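You operate a simulated robot arm through the tools that you are given. There is no shell and no other tool. Be economical: measure what you need, move in short steps, check, and stop when the job is done.

The job below is to be done with a simulated robot arm. You get a single attempt, and the scene is never put back.

TASK
Dry cap No. 26 in the small drier for as long as the wash card says.
Fine: then put it back in the short white tray and turn the dial to zero.
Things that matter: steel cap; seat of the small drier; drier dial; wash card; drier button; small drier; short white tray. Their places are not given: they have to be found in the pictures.

The check looks at the end state, three seconds after you hand in, the way a careful person would. Anything else that was tipped, shoved, dropped, spilled or broken makes it a failure. A push-on lid holds only when it is set on centred and level and pressed home; a screw cap is set on level and turned clockwise until tight.

THE ROBOT
A 6-joint arm with a two-finger parallel gripper, fixed in place. Base frame: the origin is at the foot of the arm, x ahead of it, y to its left, z up. Lengths are in mm, angles in degrees, forces in N, time in s.
Its first joint turns from -66.0 to 66.0 degrees. Payload 2.7 kg.
Tool frame: the origin (TCP) lies between the finger pads and is the grasp point; the fingertips stand 23 mm ahead of it; z points along the fingers, y is the line along which they close. Largest opening 94 mm; finger width 38, thickness 10; the body of the gripper, 54 by 96 mm, starts 39 mm behind the TCP.
Orientation is that of the tool frame in the base frame, as a unit quaternion [w, x, y, z]. With the fingers straight down and closing along the base's y, the tool's x points along the base's -x, its y along +y and its z along -z.

THE INTERFACE
- The arm moves only by the tool step_arm. Its argument "steps" is a list of rows, each an object (a shift or turn left out is 0, a gripper value left out holds the last) with "xyz": the shift along the base's x, y, z in mm, a list of three; "dr": the turn, a rotation vector about the base's x, y, z in degrees, a list of three; "claw": the finger opening in mm, from 0 to 94. In form: [{"xyz": [dx, dy, dz], "dr": [ax, ay, az], "claw": claw}, ...]. A call has 1 to 10 rows; each row is the pose to reach, as a shift and turn from the pose commanded when the call began. A row lasts 0.2 s, in which the tool goes at most 50 mm and 8.6 degrees; a call with a longer step from one row to the next is refused whole, and so is a gripper value outside its range. A pose out of reach is approached as far as the arm can. The call stops where the force on the tool passes 70 N (or 10 N more than at its start, if that is more) or the arm is blocked; 0.2 s more then pass. Each finger travels about 45 mm/s and halts on what it meets, pressing with about 20 N; the grip force reading is that of the motor and also rises with nothing between the fingers. The clock runs only during rows and for 0.2 s after the last one: add rows that repeat a pose to give the fingers time. The reply holds the time, the measured pose of the TCP, the force on the tool along the base axes, the opening and the grip force, in the units named above and with some noise, and new pictures: "show" is both (left out), scene, wrist or none.
- Cameras (640 x 400 px; columns grow to the right, rows downward): "scene" is fixed at [72.8, -430.5, 1418.2]; the picture's right is [0.67, -0.75, 0.00], its down [-0.39, -0.35, -0.85] and it looks along [0.63, 0.57, -0.53] (base axes); focal length 214 px, centre (320, 200). "wrist" rides on the gripper at [86, 16, -74] in the tool frame; the picture's right is [-0.18, 0.98, 0.00], its down [-0.58, -0.11, -0.81] and it looks along [-0.79, -0.15, 0.59] (tool axes); focal length 243 px, centre (320, 200).
- probe_pixels(camera, pixels): for up to 12 pixels [column, row] of the newest picture of that camera ("zoom" is the newest enlarged one), the place [x, y, z] in the base frame of the surface seen there, good to about 2 mm, but the place of the scene camera against the robot may be out by one fixed shift of up to 25 mm in any direction. The clock stands still meanwhile.
- close_up(camera, box): a new picture of the part [left, top, right, bottom] of that camera's present view, enlarged. The clock stands still meanwhile.
- job_done(): hands the job in; it is judged then, once.

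Work in short steps. Measure before you move; look again where a grasp or a placing could have gone wrong, and mend it. You have 80 turns and 170 pictures in all, those below and enlarged ones among them. Open the gripper and draw the arm clear of the work before you hand the job in, unless the task says otherwise; then end with one line.

The tools are called after ">>>" as name(argument=value, ...) on one line, values as JSON. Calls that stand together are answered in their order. step_arm: Moves the arm, as the interface text tells. Its arguments: {"type":"object","properties":{"steps":{"type":"array","items":{"type":"object","properties":{"xyz":{"type":"array","items":{"type":"number"}},"dr":{"type":"array","items":{"type":"number"}},"claw":{"type":"number"}}}},"show":{"type":"string","enum":["both","scene","wrist","none"]}},"required":["steps"]} The other tools are called the same way: probe_pixels (camera, pixels) gives the place of the surface under pixels of a picture; close_up (camera, box) takes an enlarged picture of a part of a camera's view; job_done () hands the job in.

At the start:

```text
t: 0.0
tool_pos: [293.5, 4.2, 1351.0]
ee_rot: [0.0, -0.001, 1.0, 0.0]
force: [1.1, 0.4, 0.1]
finger_gap: 94.0
grasp_force: 0.1
```

scene: 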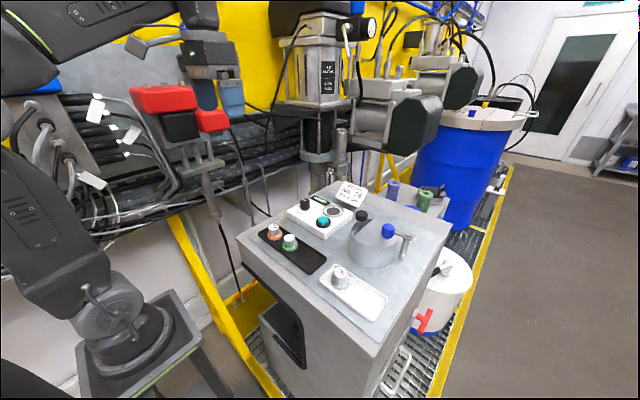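
wrist: 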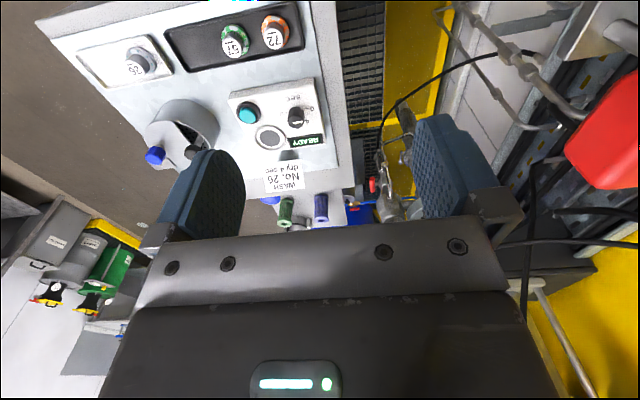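

I see a white tray with a cap (scene ~340,278), the drier with a seat, dial and button (scene ~320,215), and a card. I enlarge both views to read them.

>>> close_up(camera="scene", box=[230, 170, 450, 330])

>>> close_up(camera="wrist", box=[60, 0, 360, 220])

```text
2.50 times, centred on (340, 250) of scene
```

zoom: 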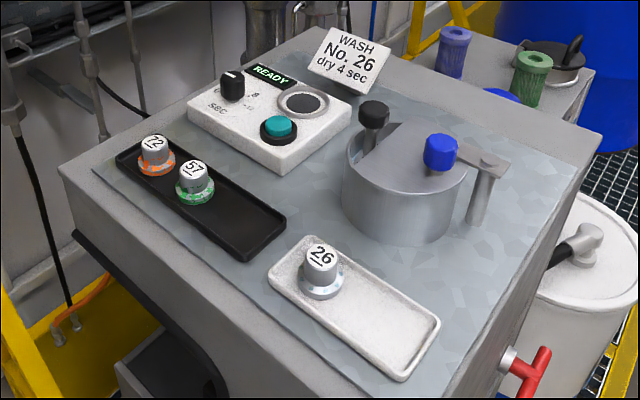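

```text
1.82 times, centred on (210, 110) of wrist
```

zoom: 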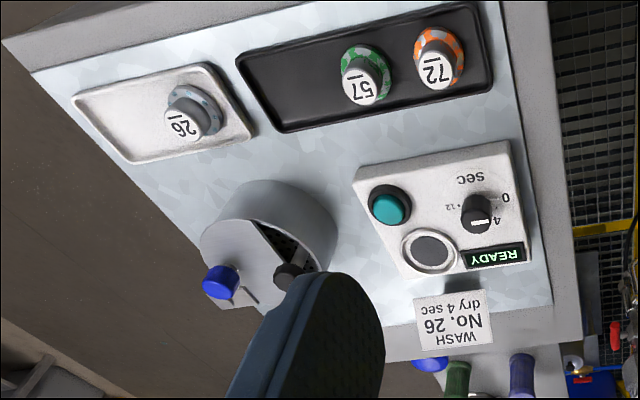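

The card says 4 s. I probe the cap 26, tray, button, dial and seat in the wrist zoom picture.

>>> probe_pixels(camera="zoom", pixels=[[178, 123], [200, 118], [110, 130], [390, 208], [478, 222], [477, 200], [430, 250], [404, 240], [456, 252], [420, 185], [505, 198], [290, 270]])

>>> probe_pixels(camera="scene", pixels=[[340, 271], [323, 221], [306, 203], [333, 211], [330, 280], [370, 300]])

```text
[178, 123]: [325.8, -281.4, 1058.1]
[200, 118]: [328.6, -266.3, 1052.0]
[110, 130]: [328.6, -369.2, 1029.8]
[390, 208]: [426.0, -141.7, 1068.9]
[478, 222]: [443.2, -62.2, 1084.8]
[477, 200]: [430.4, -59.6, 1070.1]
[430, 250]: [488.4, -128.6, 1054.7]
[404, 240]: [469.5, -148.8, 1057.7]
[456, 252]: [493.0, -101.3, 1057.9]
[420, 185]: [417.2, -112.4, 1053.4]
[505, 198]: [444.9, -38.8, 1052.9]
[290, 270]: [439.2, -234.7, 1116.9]
```

```text
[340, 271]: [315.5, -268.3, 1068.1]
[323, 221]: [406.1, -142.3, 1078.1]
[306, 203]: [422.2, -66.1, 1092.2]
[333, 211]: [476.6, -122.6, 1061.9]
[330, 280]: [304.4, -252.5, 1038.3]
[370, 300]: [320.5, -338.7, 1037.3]
```

The cap is near (327,-273), the dial near (440,-62), the button near (427,-142) and the seat near (482,-126). I move toward the drier for a closer look at the dial.

>>> step_arm(steps=[{"xyz": [0, -30, -30]}, {"xyz": [0, -60, -60]}, {"xyz": [0, -90, -95]}, {"xyz": [0, -100, -130]}])

>>> close_up(camera="wrist", box=[220, 0, 460, 160])

```text
t: 1.0
tool_pos: [296.9, -94.3, 1220.5]
ee_rot: [0.0, 0.0, 1.0, 0.0]
force: [0.9, 0.5, 0.9]
finger_gap: 94.0
grasp_force: 0.1
```

scene: 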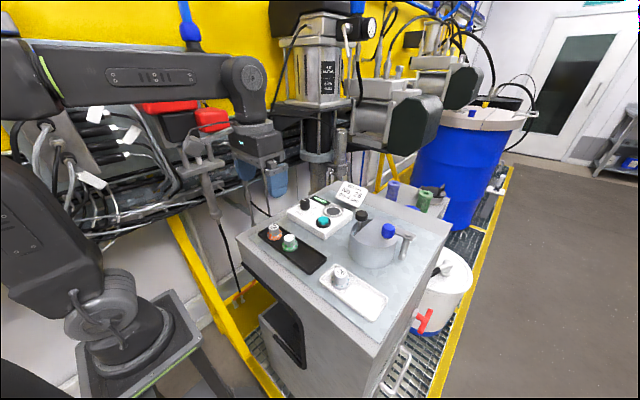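
wrist: 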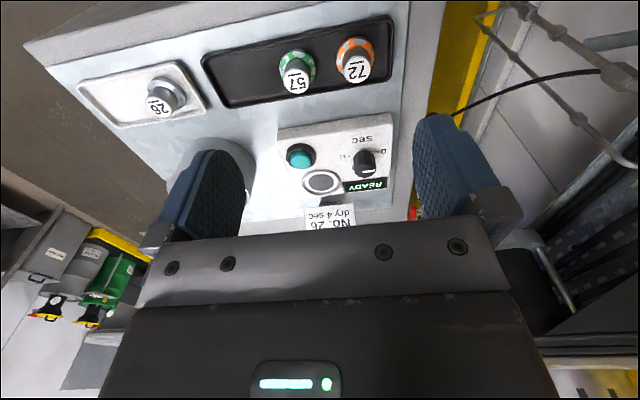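

```text
2.50 times, centred on (340, 80) of wrist
```

zoom: 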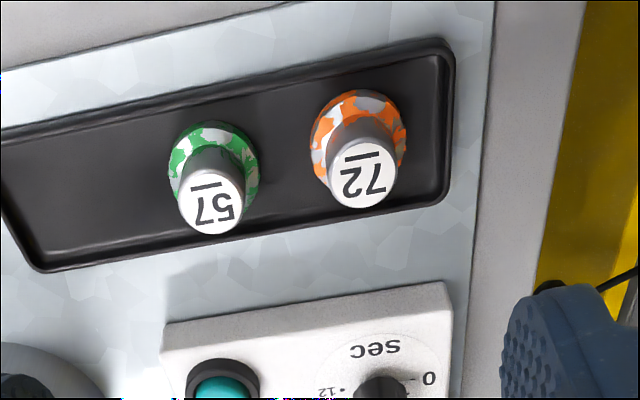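

I enlarge the drier panel itself (about 270–410, 110–220).

>>> close_up(camera="wrist", box=[320, 120, 410, 180])

>>> close_up(camera="scene", box=[280, 180, 370, 240])

```text
6.67 times, centred on (365, 150) of wrist
```

zoom: 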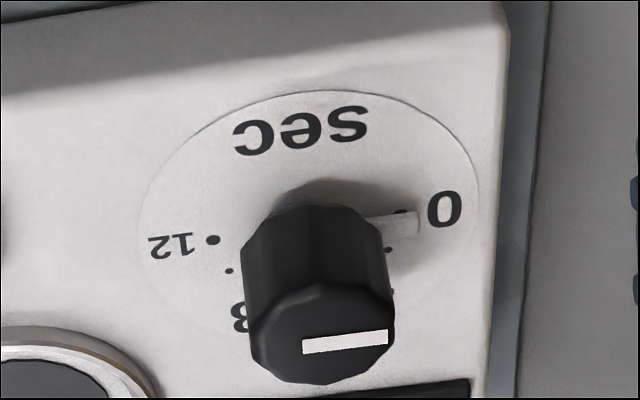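

```text
6.67 times, centred on (325, 210) of scene
```

zoom: 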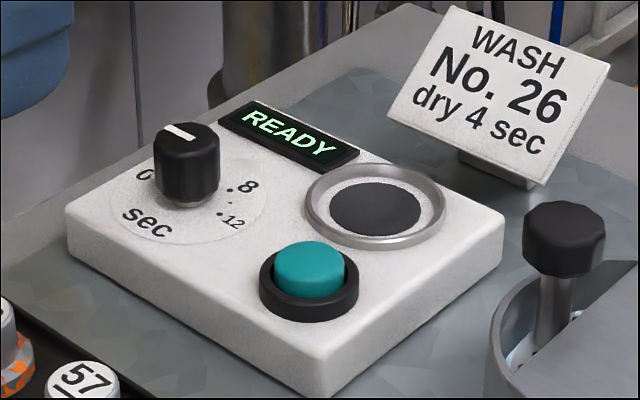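

The dial points at 0 (towards +y); READY is shown. I move over the panel to see the scale from above.

>>> step_arm(steps=[{"xyz": [40, 10, 0]}, {"xyz": [80, 20, 0]}, {"xyz": [110, 20, 0]}, {"xyz": [110, 20, 0]}], show="wrist")

>>> close_up(camera="wrist", box=[210, 30, 402, 150])

```text
t: 2.0
tool_pos: [404.4, -74.9, 1219.1]
ee_rot: [-0.001, -0.001, 1.0, 0.0]
force: [-0.1, 0.1, -0.1]
finger_gap: 94.1
grasp_force: 0.1
```

wrist: 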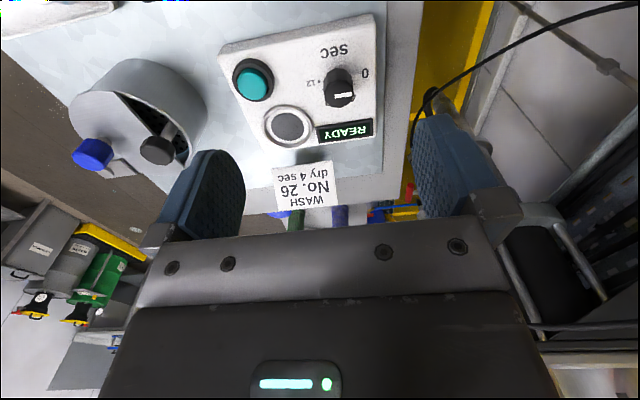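

```text
3.33 times, centred on (306, 90) of wrist
```

zoom: 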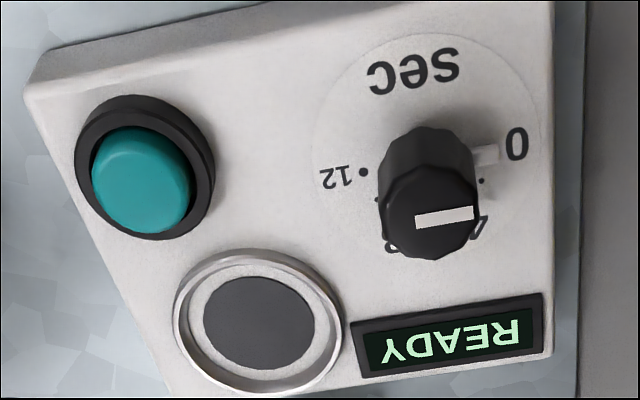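

Clear view now. I probe the dial top, pointer ends, scale marks, button, and seat ring rim.

>>> probe_pixels(camera="zoom", pixels=[[417, 219], [472, 212], [364, 172], [376, 199], [481, 181], [517, 143], [481, 228], [391, 246], [185, 318], [333, 325], [265, 256], [253, 385]])

>>> probe_pixels(camera="zoom", pixels=[[259, 320], [140, 178], [430, 232], [340, 172], [320, 110], [535, 190], [430, 45], [395, 225], [477, 215], [434, 180], [434, 255]])

```text
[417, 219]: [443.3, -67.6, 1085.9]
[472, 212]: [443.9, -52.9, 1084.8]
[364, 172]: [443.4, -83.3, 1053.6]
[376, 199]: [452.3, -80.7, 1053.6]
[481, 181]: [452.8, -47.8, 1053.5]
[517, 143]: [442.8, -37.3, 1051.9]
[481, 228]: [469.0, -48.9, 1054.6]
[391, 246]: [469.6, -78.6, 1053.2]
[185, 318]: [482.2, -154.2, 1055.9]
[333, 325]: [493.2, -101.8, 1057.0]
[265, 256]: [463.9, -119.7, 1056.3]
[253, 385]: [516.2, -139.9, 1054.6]
```

```text
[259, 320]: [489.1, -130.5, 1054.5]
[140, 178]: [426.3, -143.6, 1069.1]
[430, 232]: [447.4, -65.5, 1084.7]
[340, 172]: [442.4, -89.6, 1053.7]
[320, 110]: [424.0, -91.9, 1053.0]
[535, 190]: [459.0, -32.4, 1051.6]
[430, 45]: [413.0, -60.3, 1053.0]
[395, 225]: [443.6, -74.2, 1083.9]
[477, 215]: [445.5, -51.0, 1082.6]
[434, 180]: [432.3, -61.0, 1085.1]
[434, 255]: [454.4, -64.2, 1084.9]
```

Dial centre is (443.5,-63.5), top z 1085, and the scale is 15°/s: 0 towards +y, 4 at 60° clockwise. I'll pre-rotate +30°, narrow the claw and hover above the dial.

>>> step_arm(steps=[{"xyz": [20, 5, -10], "dr": [0, 0, 8], "claw": 50}, {"xyz": [39, 11, -30], "dr": [0, 0, 16]}, {"xyz": [39, 11, -60], "dr": [0, 0, 24]}, {"xyz": [39, 11, -90], "dr": [0, 0, 30]}, {"xyz": [39, 11, -90], "dr": [0, 0, 30]}])

>>> close_up(camera="scene", box=[240, 130, 400, 230])

```text
t: 3.2
tool_pos: [444.7, -62.1, 1129.6]
ee_rot: [0.0, -0.259, 0.966, 0.0]
force: [0.5, 0.4, 0.3]
finger_gap: 50.2
grasp_force: 0.1
```

scene: 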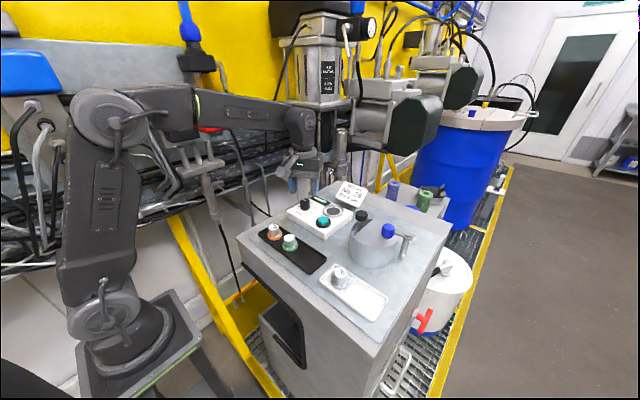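
wrist: 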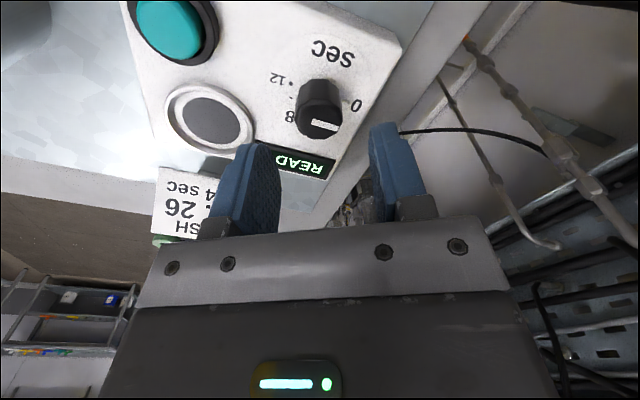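

```text
4.00 times, centred on (320, 180) of scene
```

zoom: 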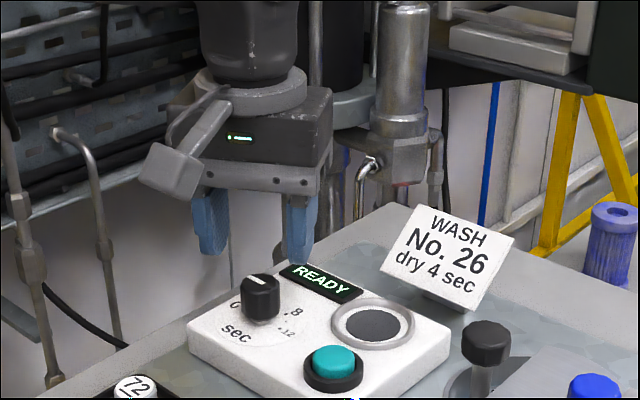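

Fingers straddle the dial in the scene picture; I recheck dial centre from this nearer view (top around (320,122)).

>>> probe_pixels(camera="wrist", pixels=[[320, 124], [298, 118], [341, 118], [318, 136], [320, 108], [357, 106], [280, 170], [385, 160]])

```text
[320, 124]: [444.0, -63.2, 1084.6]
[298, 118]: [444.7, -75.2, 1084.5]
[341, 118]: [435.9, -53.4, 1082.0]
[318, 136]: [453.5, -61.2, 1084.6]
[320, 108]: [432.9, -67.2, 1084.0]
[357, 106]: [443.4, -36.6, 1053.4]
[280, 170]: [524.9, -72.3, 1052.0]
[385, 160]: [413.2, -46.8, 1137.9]
```

Centre confirmed at (443.5,-64). I descend so the tips reach about z 1064 and close on the dial.

>>> step_arm(steps=[{"xyz": [-1, -1.5, -22]}, {"xyz": [-1, -1.5, -43]}, {"xyz": [-1, -1.5, -43]}, {"xyz": [-1, -1.5, -43], "claw": 18}, {"xyz": [-1, -1.5, -43]}, {"xyz": [-1, -1.5, -43]}, {"xyz": [-1, -1.5, -43]}])

```text
t: 4.8
tool_pos: [439.8, -66.2, 1085.2]
ee_rot: [0.0, -0.258, 0.966, 0.0]
force: [7.6, -11.6, -6.0]
finger_gap: 28.0
grasp_force: 44.8
```

scene: 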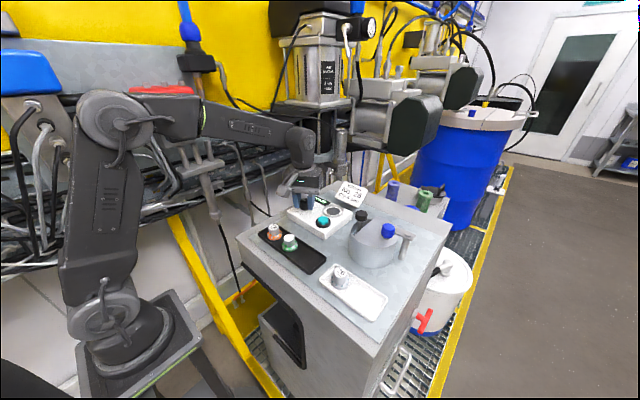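
wrist: 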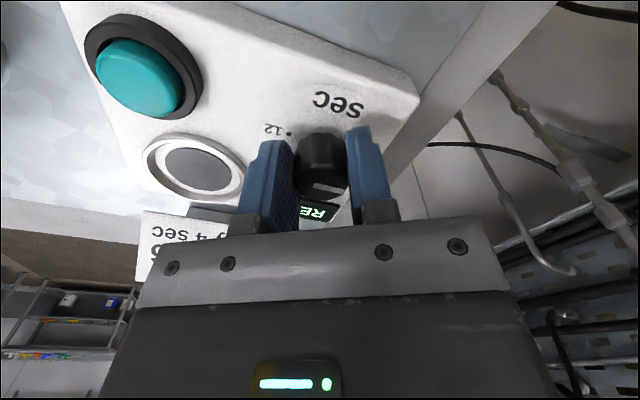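

The gap stopped at 28 mm and the tool was shifted ~4 mm; I zoom to see what the fingers touch.

>>> close_up(camera="wrist", box=[220, 90, 412, 210])

>>> close_up(camera="scene", box=[270, 150, 366, 210])

```text
3.33 times, centred on (316, 150) of wrist
```

zoom: 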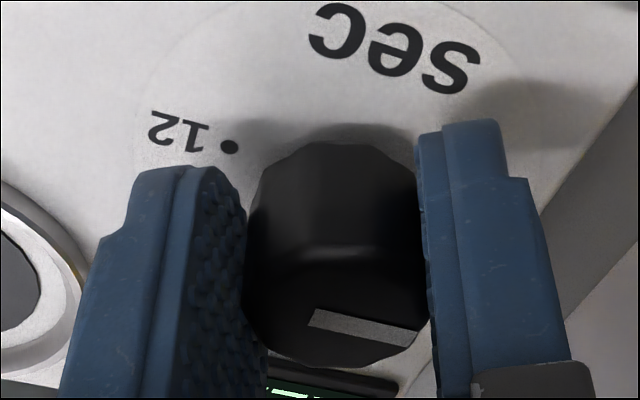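

```text
6.67 times, centred on (318, 180) of scene
```

zoom: 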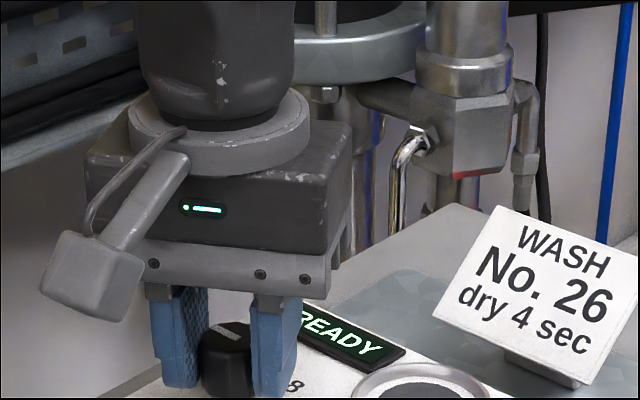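

The knob is held between the pads. I turn it -60° (clockwise), in 7.5° rows.

>>> step_arm(steps=[{"dr": [0, 0, -7.5]}, {"dr": [0, 0, -15]}, {"dr": [0, 0, -22.5]}, {"dr": [0, 0, -30]}, {"dr": [0, 0, -37.5]}, {"dr": [0, 0, -45]}, {"dr": [0, 0, -52.5]}, {"dr": [0, 0, -60]}, {"dr": [0, 0, -60]}])

>>> close_up(camera="wrist", box=[220, 90, 412, 210])

```text
t: 6.8
tool_pos: [440.6, -63.1, 1084.8]
ee_rot: [-0.004, 0.259, 0.966, 0.002]
force: [-15.2, 30.4, -12.1]
finger_gap: 27.6
grasp_force: 45.4
```

scene: 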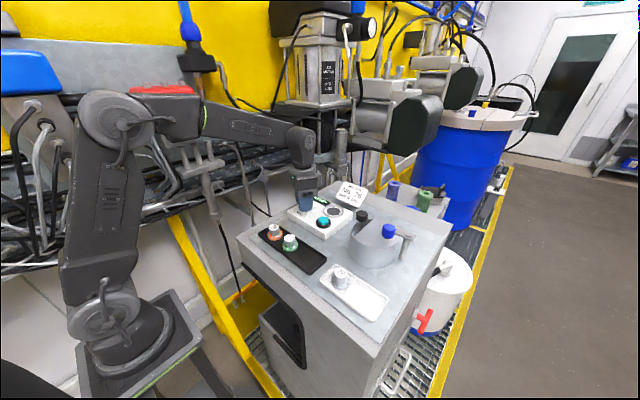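
wrist: 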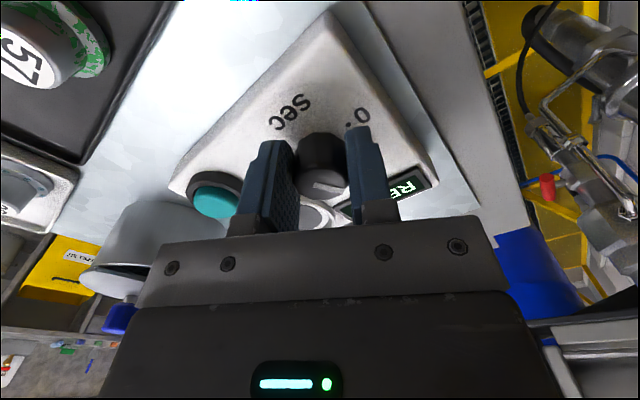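

```text
3.33 times, centred on (316, 150) of wrist
```

zoom: 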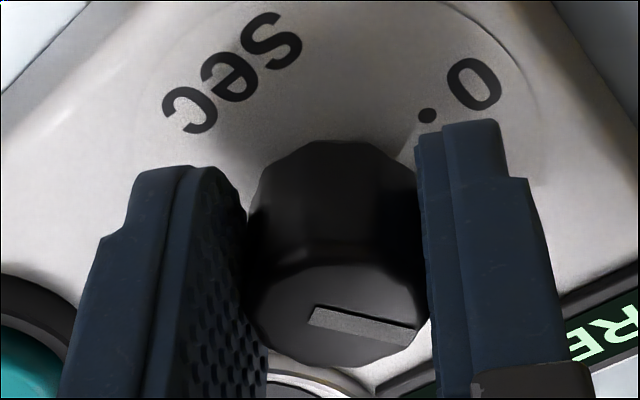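

The knob turned along with the gripper. I release, rise and check the pointer.

>>> step_arm(steps=[{"claw": 50}, {"claw": 50}, {"claw": 50}, {"xyz": [0, 0, 40]}, {"xyz": [-30, -5, 80], "dr": [0, 0, 8]}, {"xyz": [-40, -10, 110], "dr": [0, 0, 16]}, {"xyz": [-40, -10, 130], "dr": [0, 0, 24]}, {"xyz": [-40, -10, 133], "dr": [0, 0, 30]}, {"xyz": [-40, -10, 133], "dr": [0, 0, 30]}], show="wrist")

>>> close_up(camera="wrist", box=[260, 30, 420, 130])

>>> close_up(camera="scene", box=[280, 180, 370, 240])

```text
refused: row 5 steps farther than a row can; nothing moved
```

```text
4.00 times, centred on (340, 80) of wrist
```

zoom: 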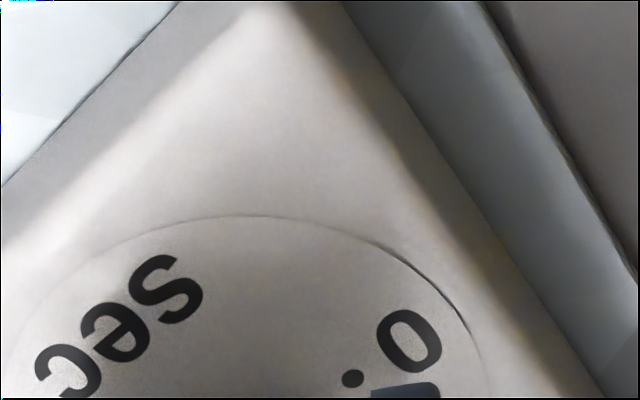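

```text
6.67 times, centred on (325, 210) of scene
```

zoom: 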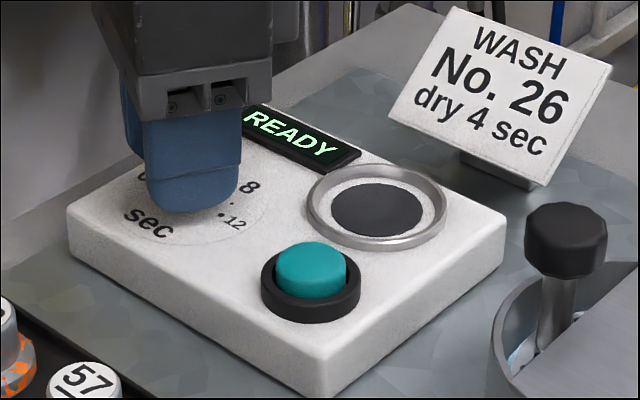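

One row was too long, so the call was refused; I repeat with shorter rows.

>>> step_arm(steps=[{"claw": 50}, {"claw": 50}, {"claw": 50}, {"xyz": [0, 0, 35]}, {"xyz": [-20, -5, 70], "dr": [0, 0, 8]}, {"xyz": [-40, -10, 100], "dr": [0, 0, 16]}, {"xyz": [-40, -10, 130], "dr": [0, 0, 24]}, {"xyz": [-40, -10, 133], "dr": [0, 0, 30]}, {"xyz": [-40, -10, 133], "dr": [0, 0, 30]}], show="wrist")

>>> close_up(camera="wrist", box=[260, 30, 420, 130])

>>> close_up(camera="scene", box=[280, 180, 370, 240])

```text
t: 8.8
tool_pos: [399.6, -75.9, 1221.3]
ee_rot: [0.0, -0.001, 1.0, 0.0]
force: [0.1, 0.5, 0.0]
finger_gap: 50.1
grasp_force: 0.0
```

wrist: 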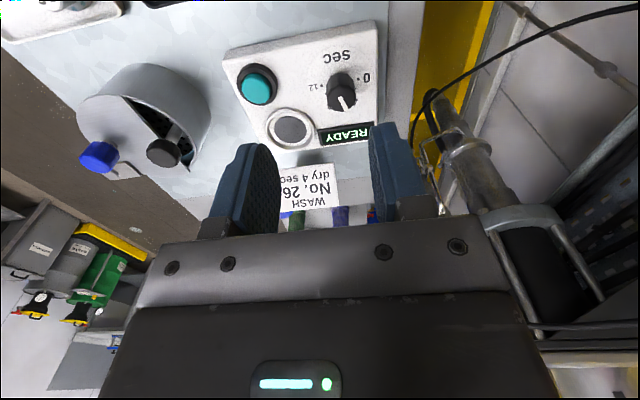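

```text
4.00 times, centred on (340, 80) of wrist
```

zoom: 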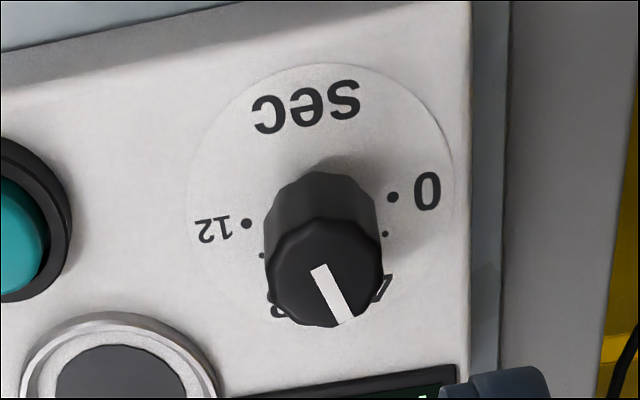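

```text
6.67 times, centred on (325, 210) of scene
```

zoom: 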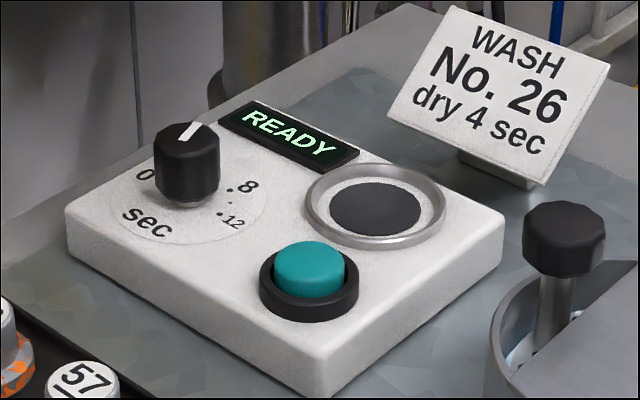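

I measure the pointer's two ends (wrist picture zoom: roughly (320,268) and (345,322)) for its exact angle.

>>> close_up(camera="wrist", box=[300, 55, 380, 125])

>>> probe_pixels(camera="wrist", pixels=[[340, 98], [341, 100], [343, 103], [345, 108], [346, 110], [353, 79], [316, 86]])

```text
5.71 times, centred on (340, 90) of wrist
```

zoom: 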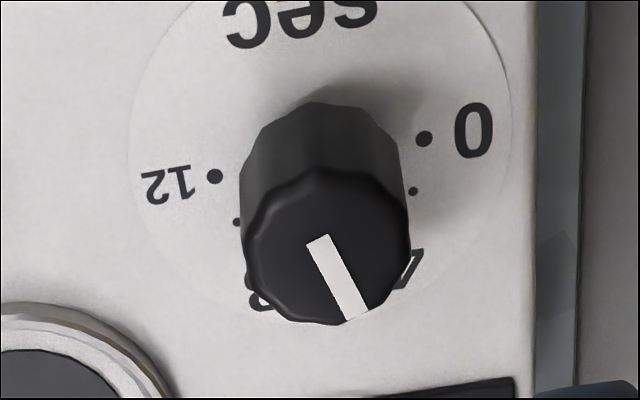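

```text
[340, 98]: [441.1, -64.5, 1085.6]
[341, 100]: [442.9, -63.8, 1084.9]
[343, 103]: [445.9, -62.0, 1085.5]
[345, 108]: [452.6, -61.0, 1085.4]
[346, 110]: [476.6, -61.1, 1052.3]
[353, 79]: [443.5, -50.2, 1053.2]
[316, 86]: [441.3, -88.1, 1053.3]
```

>>> probe_pixels(camera="zoom", pixels=[[319, 241], [330, 262], [343, 287], [356, 316], [309, 245], [330, 237], [345, 319], [367, 311], [424, 138], [214, 176], [413, 192], [237, 222]])

```text
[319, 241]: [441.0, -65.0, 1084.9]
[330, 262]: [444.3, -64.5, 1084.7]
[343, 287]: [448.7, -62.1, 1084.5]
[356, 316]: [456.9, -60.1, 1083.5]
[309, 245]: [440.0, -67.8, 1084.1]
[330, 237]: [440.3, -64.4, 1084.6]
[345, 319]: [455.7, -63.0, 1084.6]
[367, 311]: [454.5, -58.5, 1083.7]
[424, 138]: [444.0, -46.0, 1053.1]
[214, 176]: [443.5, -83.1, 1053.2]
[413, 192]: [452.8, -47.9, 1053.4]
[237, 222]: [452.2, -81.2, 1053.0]
```

The pointer measures near 70° instead of 60°. I cross-check with the scene camera.

>>> close_up(camera="scene", box=[288, 190, 336, 220])

```text
13.33 times, centred on (312, 205) of scene
```

zoom: 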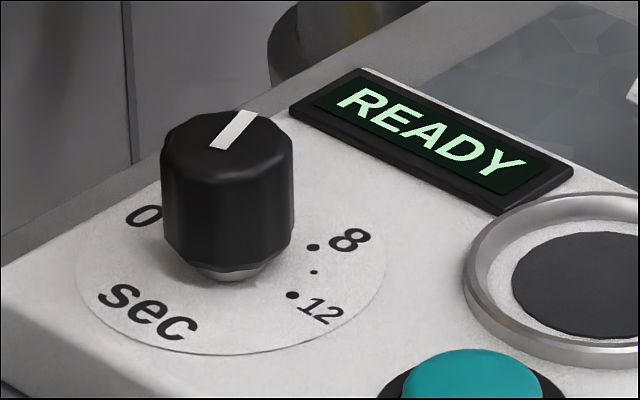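

>>> probe_pixels(camera="zoom", pixels=[[212, 145], [228, 148], [238, 112], [255, 113], [220, 145], [244, 115], [292, 295], [313, 247], [364, 237], [135, 215]])

```text
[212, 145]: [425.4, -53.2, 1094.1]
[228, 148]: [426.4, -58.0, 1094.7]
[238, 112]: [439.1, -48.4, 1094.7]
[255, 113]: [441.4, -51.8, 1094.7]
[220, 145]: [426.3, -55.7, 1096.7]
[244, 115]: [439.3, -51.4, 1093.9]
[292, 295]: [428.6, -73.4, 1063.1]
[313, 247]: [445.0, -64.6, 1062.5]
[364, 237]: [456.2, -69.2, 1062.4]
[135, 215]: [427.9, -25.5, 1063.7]
```

Both cameras give ~69.5°, so the pointer is about 9.5° past 4. I go back at the same gripper angle (-30°) to re-grip and turn it back; first hover.

>>> step_arm(steps=[{"xyz": [20, 6, -20], "dr": [0, 0, -8]}, {"xyz": [43, 12, -50], "dr": [0, 0, -16]}, {"xyz": [43, 12, -80], "dr": [0, 0, -24]}, {"xyz": [43, 12, -95], "dr": [0, 0, -30]}, {"xyz": [43, 12, -95], "dr": [0, 0, -30]}], show="wrist")

```text
t: 10.0
tool_pos: [446.7, -62.6, 1124.8]
ee_rot: [0.0, 0.26, 0.966, 0.0]
force: [0.1, -0.7, -0.3]
finger_gap: 49.7
grasp_force: 0.3
```

wrist: 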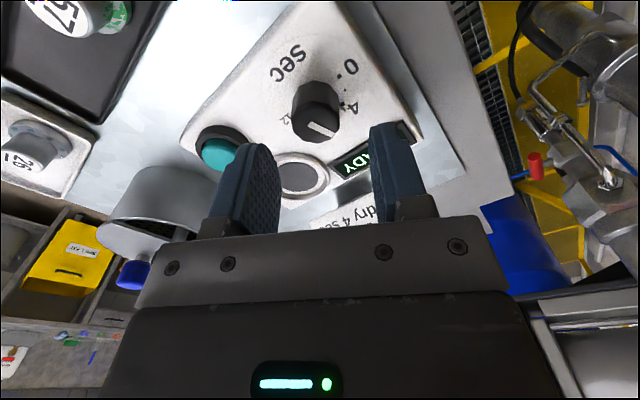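

Hover measured at (446.7,-62.6); dial centre (443.5,-64). I correct, descend and settle, then read before closing.

>>> step_arm(steps=[{"xyz": [-3, -1.5, -20]}, {"xyz": [-3, -1.5, -38]}, {"xyz": [-3, -1.5, -38]}, {"xyz": [-3, -1.5, -38]}], show="none")

```text
t: 11.0
tool_pos: [442.1, -64.1, 1088.5]
ee_rot: [0.0, 0.259, 0.966, 0.0]
force: [-0.3, 0.6, 0.2]
finger_gap: 49.8
grasp_force: 0.0
```

Position is good; I close and settle, then look.

>>> step_arm(steps=[{"xyz": [1, 0, -2], "claw": 35}, {"xyz": [1, 0, -2], "claw": 25}, {"xyz": [1, 0, -2], "claw": 22}, {"xyz": [1, 0, -2], "claw": 22}], show="wrist")

>>> close_up(camera="wrist", box=[220, 90, 412, 210])

```text
t: 12.0
tool_pos: [443.9, -65.0, 1087.2]
ee_rot: [0.0, 0.26, 0.966, 0.001]
force: [5.2, 10.0, -1.3]
finger_gap: 27.3
grasp_force: 45.5
```

wrist: 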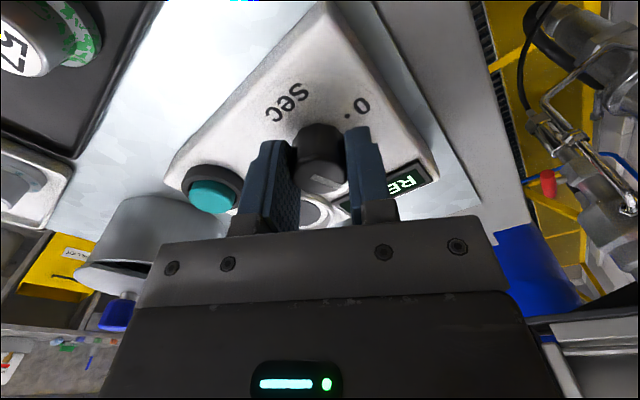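

```text
3.33 times, centred on (316, 150) of wrist
```

zoom: 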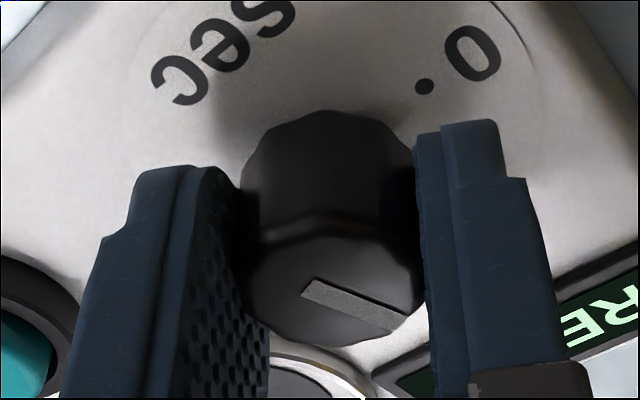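

I measure the pointer angle while gripped (ends near (307,288) and (398,325)).

>>> probe_pixels(camera="zoom", pixels=[[314, 281], [304, 296], [404, 316], [392, 330], [330, 297], [375, 315]])

```text
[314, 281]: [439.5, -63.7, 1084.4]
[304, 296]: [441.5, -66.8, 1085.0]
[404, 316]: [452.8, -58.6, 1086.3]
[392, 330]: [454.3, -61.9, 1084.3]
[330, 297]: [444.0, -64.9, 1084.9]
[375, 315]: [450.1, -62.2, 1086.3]
```

In hand the pointer is at 69°. I turn back +9°, then release, rise and re-measure.

>>> step_arm(steps=[{"dr": [0, 0, 5]}, {"dr": [0, 0, 9]}, {"dr": [0, 0, 9]}, {"dr": [0, 0, 9]}], show="wrist")

>>> close_up(camera="wrist", box=[220, 90, 412, 210])

```text
t: 13.0
tool_pos: [445.0, -64.7, 1085.4]
ee_rot: [0.001, 0.182, 0.983, 0.001]
force: [11.8, 15.9, 8.5]
finger_gap: 27.3
grasp_force: 45.3
```

wrist: 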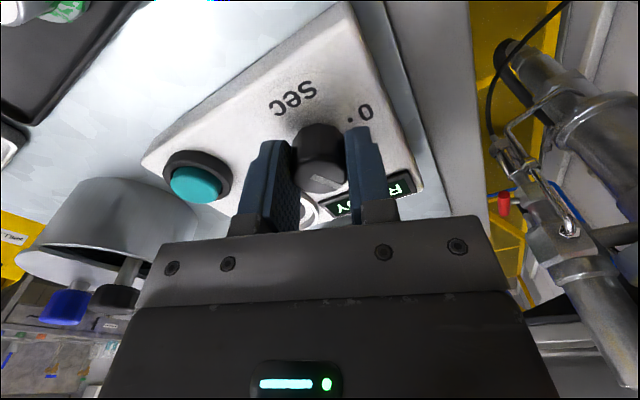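

```text
3.33 times, centred on (316, 150) of wrist
```

zoom: 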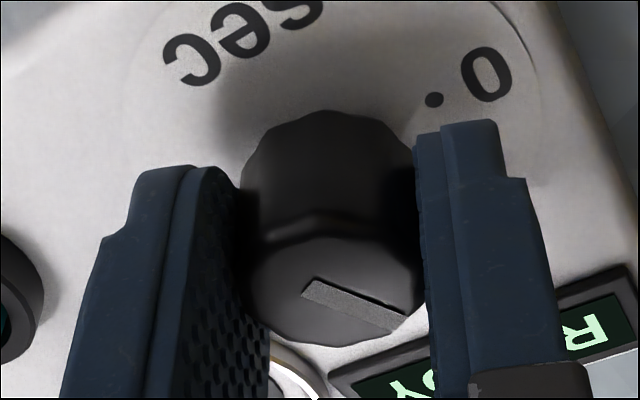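

Turned in-hand as expected. I open and retreat to the viewing pose.

>>> step_arm(steps=[{"claw": 50}, {"claw": 50}, {"claw": 50}, {"xyz": [0, 0, 35]}, {"xyz": [-20, -5, 70], "dr": [0, 0, 7]}, {"xyz": [-43, -10, 100], "dr": [0, 0, 14]}, {"xyz": [-43, -10, 130], "dr": [0, 0, 21]}, {"xyz": [-43, -10, 133], "dr": [0, 0, 21]}, {"xyz": [-43, -10, 133], "dr": [0, 0, 21]}], show="wrist")

>>> close_up(camera="wrist", box=[300, 55, 380, 125])

```text
t: 15.0
tool_pos: [398.9, -75.4, 1219.7]
ee_rot: [-0.001, 0.0, 1.0, 0.0]
force: [0.5, 0.4, -0.3]
finger_gap: 50.0
grasp_force: 0.1
```

wrist: 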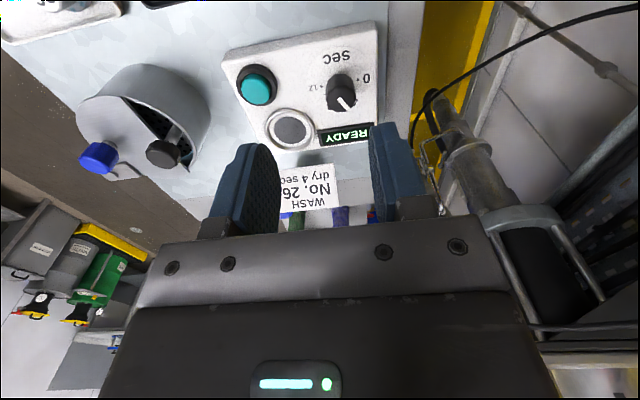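

```text
5.71 times, centred on (340, 90) of wrist
```

zoom: 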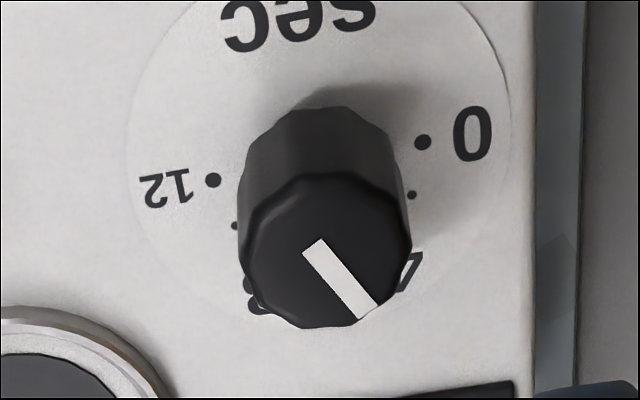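

I measure the pointer's edges again.

>>> probe_pixels(camera="zoom", pixels=[[305, 252], [320, 242], [358, 316], [375, 302], [330, 284], [350, 274], [312, 248], [366, 309]])

>>> close_up(camera="scene", box=[288, 190, 336, 220])

```text
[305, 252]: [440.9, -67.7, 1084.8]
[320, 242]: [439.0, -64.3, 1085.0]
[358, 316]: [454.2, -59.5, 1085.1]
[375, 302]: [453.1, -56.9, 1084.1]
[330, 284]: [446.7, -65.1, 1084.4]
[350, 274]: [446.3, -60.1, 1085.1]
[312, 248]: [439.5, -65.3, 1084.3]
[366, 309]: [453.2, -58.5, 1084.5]
```

```text
13.33 times, centred on (312, 205) of scene
```

zoom: 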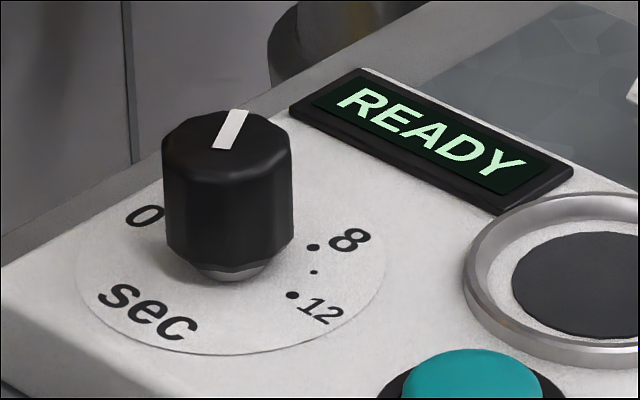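

The pointer is at 60.3° = 4 s. Now I move toward the cap in the white tray to view it closely.

>>> step_arm(steps=[{"xyz": [-25, -40, 0], "claw": 60}, {"xyz": [-50, -80, 0]}, {"xyz": [-75, -120, 0]}, {"xyz": [-95, -160, -10]}, {"xyz": [-105, -190, -25]}, {"xyz": [-105, -190, -25]}], show="wrist")

>>> close_up(camera="wrist", box=[240, 20, 400, 120])

```text
t: 16.4
tool_pos: [291.3, -266.5, 1192.7]
ee_rot: [0.0, -0.002, 1.0, 0.0]
force: [-0.2, 0.2, -0.1]
finger_gap: 60.0
grasp_force: 0.1
```

wrist: 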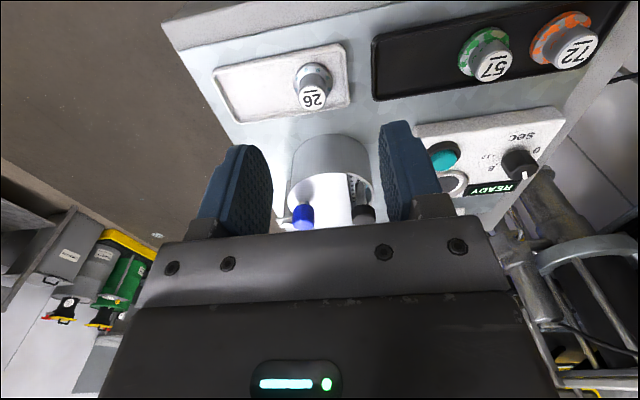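

```text
4.00 times, centred on (320, 70) of wrist
```

zoom: 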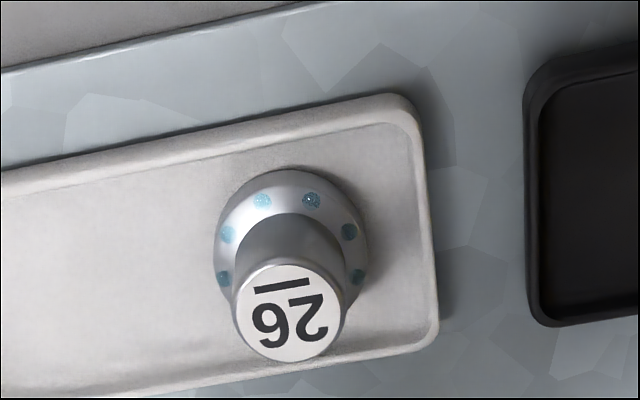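

The wet cap (blue drops) is seen clearly. I probe its top, flange and the tray rims.

>>> probe_pixels(camera="zoom", pixels=[[290, 312], [238, 305], [344, 305], [290, 268], [292, 352], [290, 178], [218, 250], [364, 250], [290, 140], [420, 200], [320, 368], [100, 270]])

>>> probe_pixels(camera="wrist", pixels=[[330, 142], [300, 160], [350, 175], [303, 213], [364, 211], [225, 95], [345, 60], [445, 180]])

```text
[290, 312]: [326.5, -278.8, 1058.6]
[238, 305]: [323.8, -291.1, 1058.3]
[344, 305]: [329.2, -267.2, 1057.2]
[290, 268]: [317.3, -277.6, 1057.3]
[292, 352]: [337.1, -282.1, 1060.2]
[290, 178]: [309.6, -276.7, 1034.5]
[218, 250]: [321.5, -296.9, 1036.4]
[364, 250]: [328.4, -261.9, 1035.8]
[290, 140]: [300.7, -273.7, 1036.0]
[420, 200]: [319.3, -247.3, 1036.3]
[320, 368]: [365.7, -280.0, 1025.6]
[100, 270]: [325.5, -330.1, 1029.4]
```

```text
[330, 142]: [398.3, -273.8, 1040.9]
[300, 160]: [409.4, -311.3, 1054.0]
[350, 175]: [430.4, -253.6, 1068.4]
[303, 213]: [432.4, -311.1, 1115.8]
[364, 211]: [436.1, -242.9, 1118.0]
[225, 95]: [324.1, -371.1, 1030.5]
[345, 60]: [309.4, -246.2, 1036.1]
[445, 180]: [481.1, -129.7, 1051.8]
```

Cap centre (327,-279), knob 23 mm wide from z 1036 to 1058. I move above it, descend to tips ≈ z 1041 and check.

>>> step_arm(steps=[{"xyz": [20, -8, -25]}, {"xyz": [36, -12.5, -60]}, {"xyz": [36, -12.5, -90]}, {"xyz": [36, -12.5, -90]}, {"xyz": [36, -12.5, -90]}])

>>> close_up(camera="scene", box=[280, 210, 408, 290])

```text
t: 17.6
tool_pos: [333.3, -278.5, 1102.9]
ee_rot: [0.0, 0.0, 1.0, 0.0]
force: [-0.2, -0.3, 0.2]
finger_gap: 60.2
grasp_force: 0.0
```

scene: 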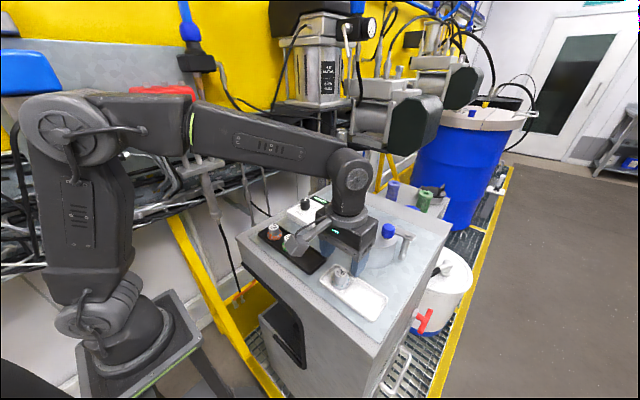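
wrist: 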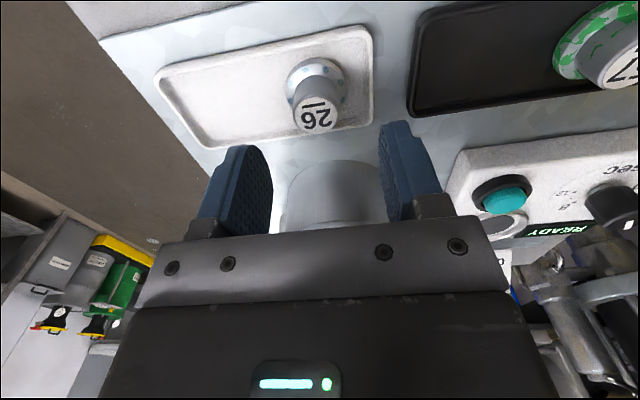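

```text
5.00 times, centred on (344, 250) of scene
```

zoom: 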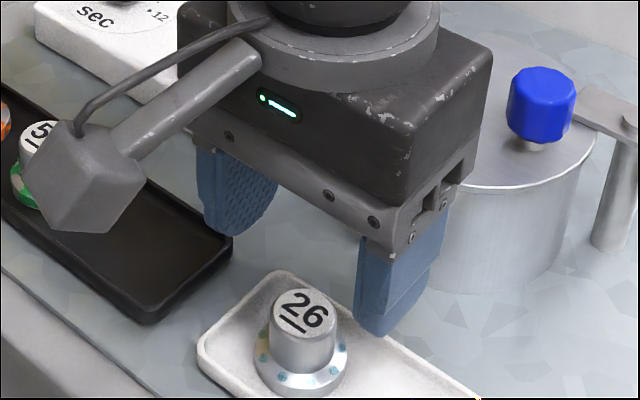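

I recheck the cap location from here while descending slowly with x correction (measured 333, want 327).

>>> probe_pixels(camera="wrist", pixels=[[316, 118], [296, 120], [339, 115], [314, 107], [317, 130], [347, 90], [287, 88]])

>>> step_arm(steps=[{"xyz": [-5, 0, -10]}, {"xyz": [-5, 0, -10]}, {"xyz": [-5, 0, -10]}], show="none")

```text
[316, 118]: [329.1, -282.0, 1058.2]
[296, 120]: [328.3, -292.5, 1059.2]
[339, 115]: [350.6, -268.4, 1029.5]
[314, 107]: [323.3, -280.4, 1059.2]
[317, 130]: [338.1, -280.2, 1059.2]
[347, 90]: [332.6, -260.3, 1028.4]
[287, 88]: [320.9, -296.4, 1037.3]
```

```text
t: 18.4
tool_pos: [327.0, -277.6, 1093.1]
ee_rot: [0.0, 0.0, 1.0, 0.0]
force: [0.1, -0.3, -0.4]
finger_gap: 60.0
grasp_force: 0.1
```

Cap centre (327.5,-280). I descend 29 mm with a 2 mm y shift.

>>> step_arm(steps=[{"xyz": [0.5, -2, -15]}, {"xyz": [0.5, -2, -29]}, {"xyz": [0.5, -2, -29]}, {"xyz": [0.5, -2, -29]}], show="wrist")

>>> close_up(camera="scene", box=[300, 230, 396, 290])

```text
t: 19.4
tool_pos: [326.9, -281.7, 1065.6]
ee_rot: [-0.001, 0.001, 1.0, 0.0]
force: [0.5, -0.3, -0.2]
finger_gap: 59.8
grasp_force: 0.0
```

wrist: 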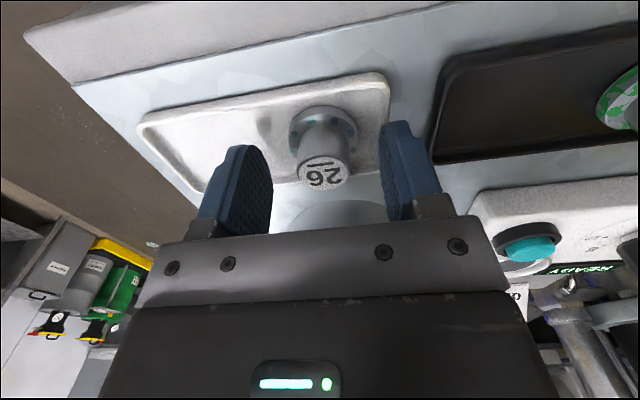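

```text
6.67 times, centred on (348, 260) of scene
```

zoom: 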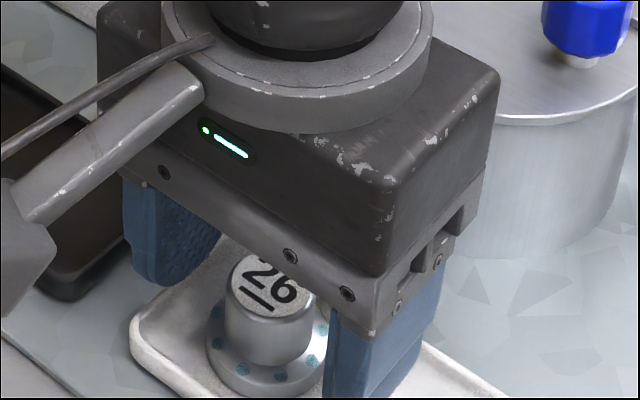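

Cap is centred between the fingers. I close on the knob.

>>> step_arm(steps=[{"xyz": [0, 1, -1], "claw": 40}, {"xyz": [0, 1, -1], "claw": 30}, {"xyz": [0, 1, -1], "claw": 20}, {"xyz": [0, 1, -1], "claw": 18}, {"xyz": [0, 1, -1], "claw": 18}], show="wrist")

```text
t: 20.6
tool_pos: [325.8, -281.1, 1063.0]
ee_rot: [0.0, 0.0, 1.0, -0.001]
force: [0.9, 0.3, 0.1]
finger_gap: 26.5
grasp_force: 20.0
```

wrist: 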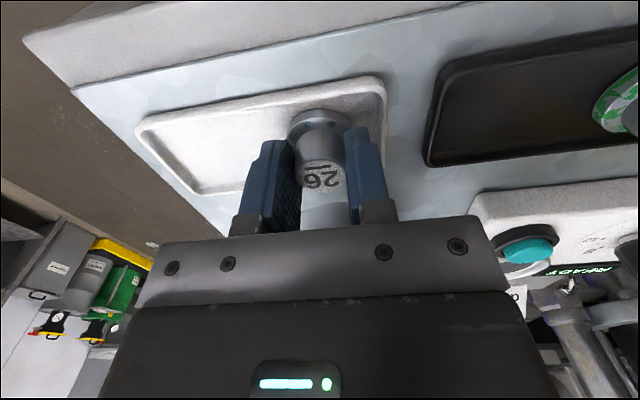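

Cap gripped (20 N). I lift 110 mm and move along y at low x to avoid the pot.

>>> step_arm(steps=[{"xyz": [0, 0, 10]}, {"xyz": [0, 0, 40]}, {"xyz": [0, 0, 80]}, {"xyz": [0, 20, 110]}, {"xyz": [0, 60, 110]}, {"xyz": [0, 105, 110]}, {"xyz": [0, 150, 110]}, {"xyz": [30, 152, 110]}, {"xyz": [60, 152, 110]}, {"xyz": [60, 152, 110]}])

>>> close_up(camera="wrist", box=[220, 30, 412, 210])

```text
t: 22.8
tool_pos: [386.9, -126.4, 1173.0]
ee_rot: [0.0, 0.0, 1.0, 0.0]
force: [0.2, -0.3, -1.6]
finger_gap: 26.2
grasp_force: 20.2
```

scene: 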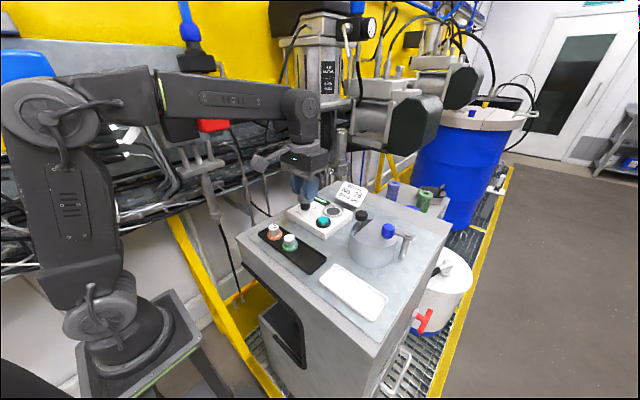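
wrist: 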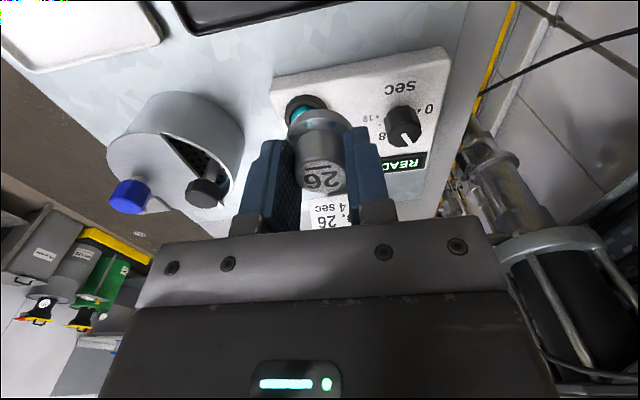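

```text
2.22 times, centred on (316, 120) of wrist
```

zoom: 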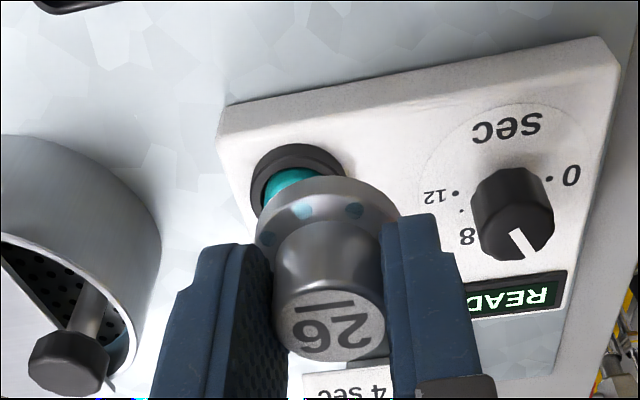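

I check the seat centre via the scene camera (its offset is (-15,+10,+10) by the "12" dot), and the card's position.

>>> close_up(camera="scene", box=[300, 175, 380, 225])

```text
8.00 times, centred on (340, 200) of scene
```

zoom: 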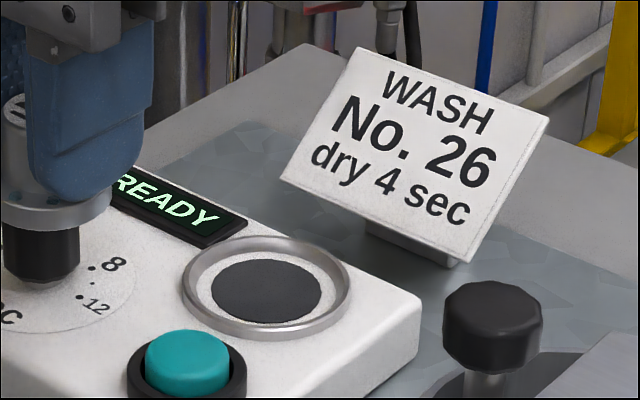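

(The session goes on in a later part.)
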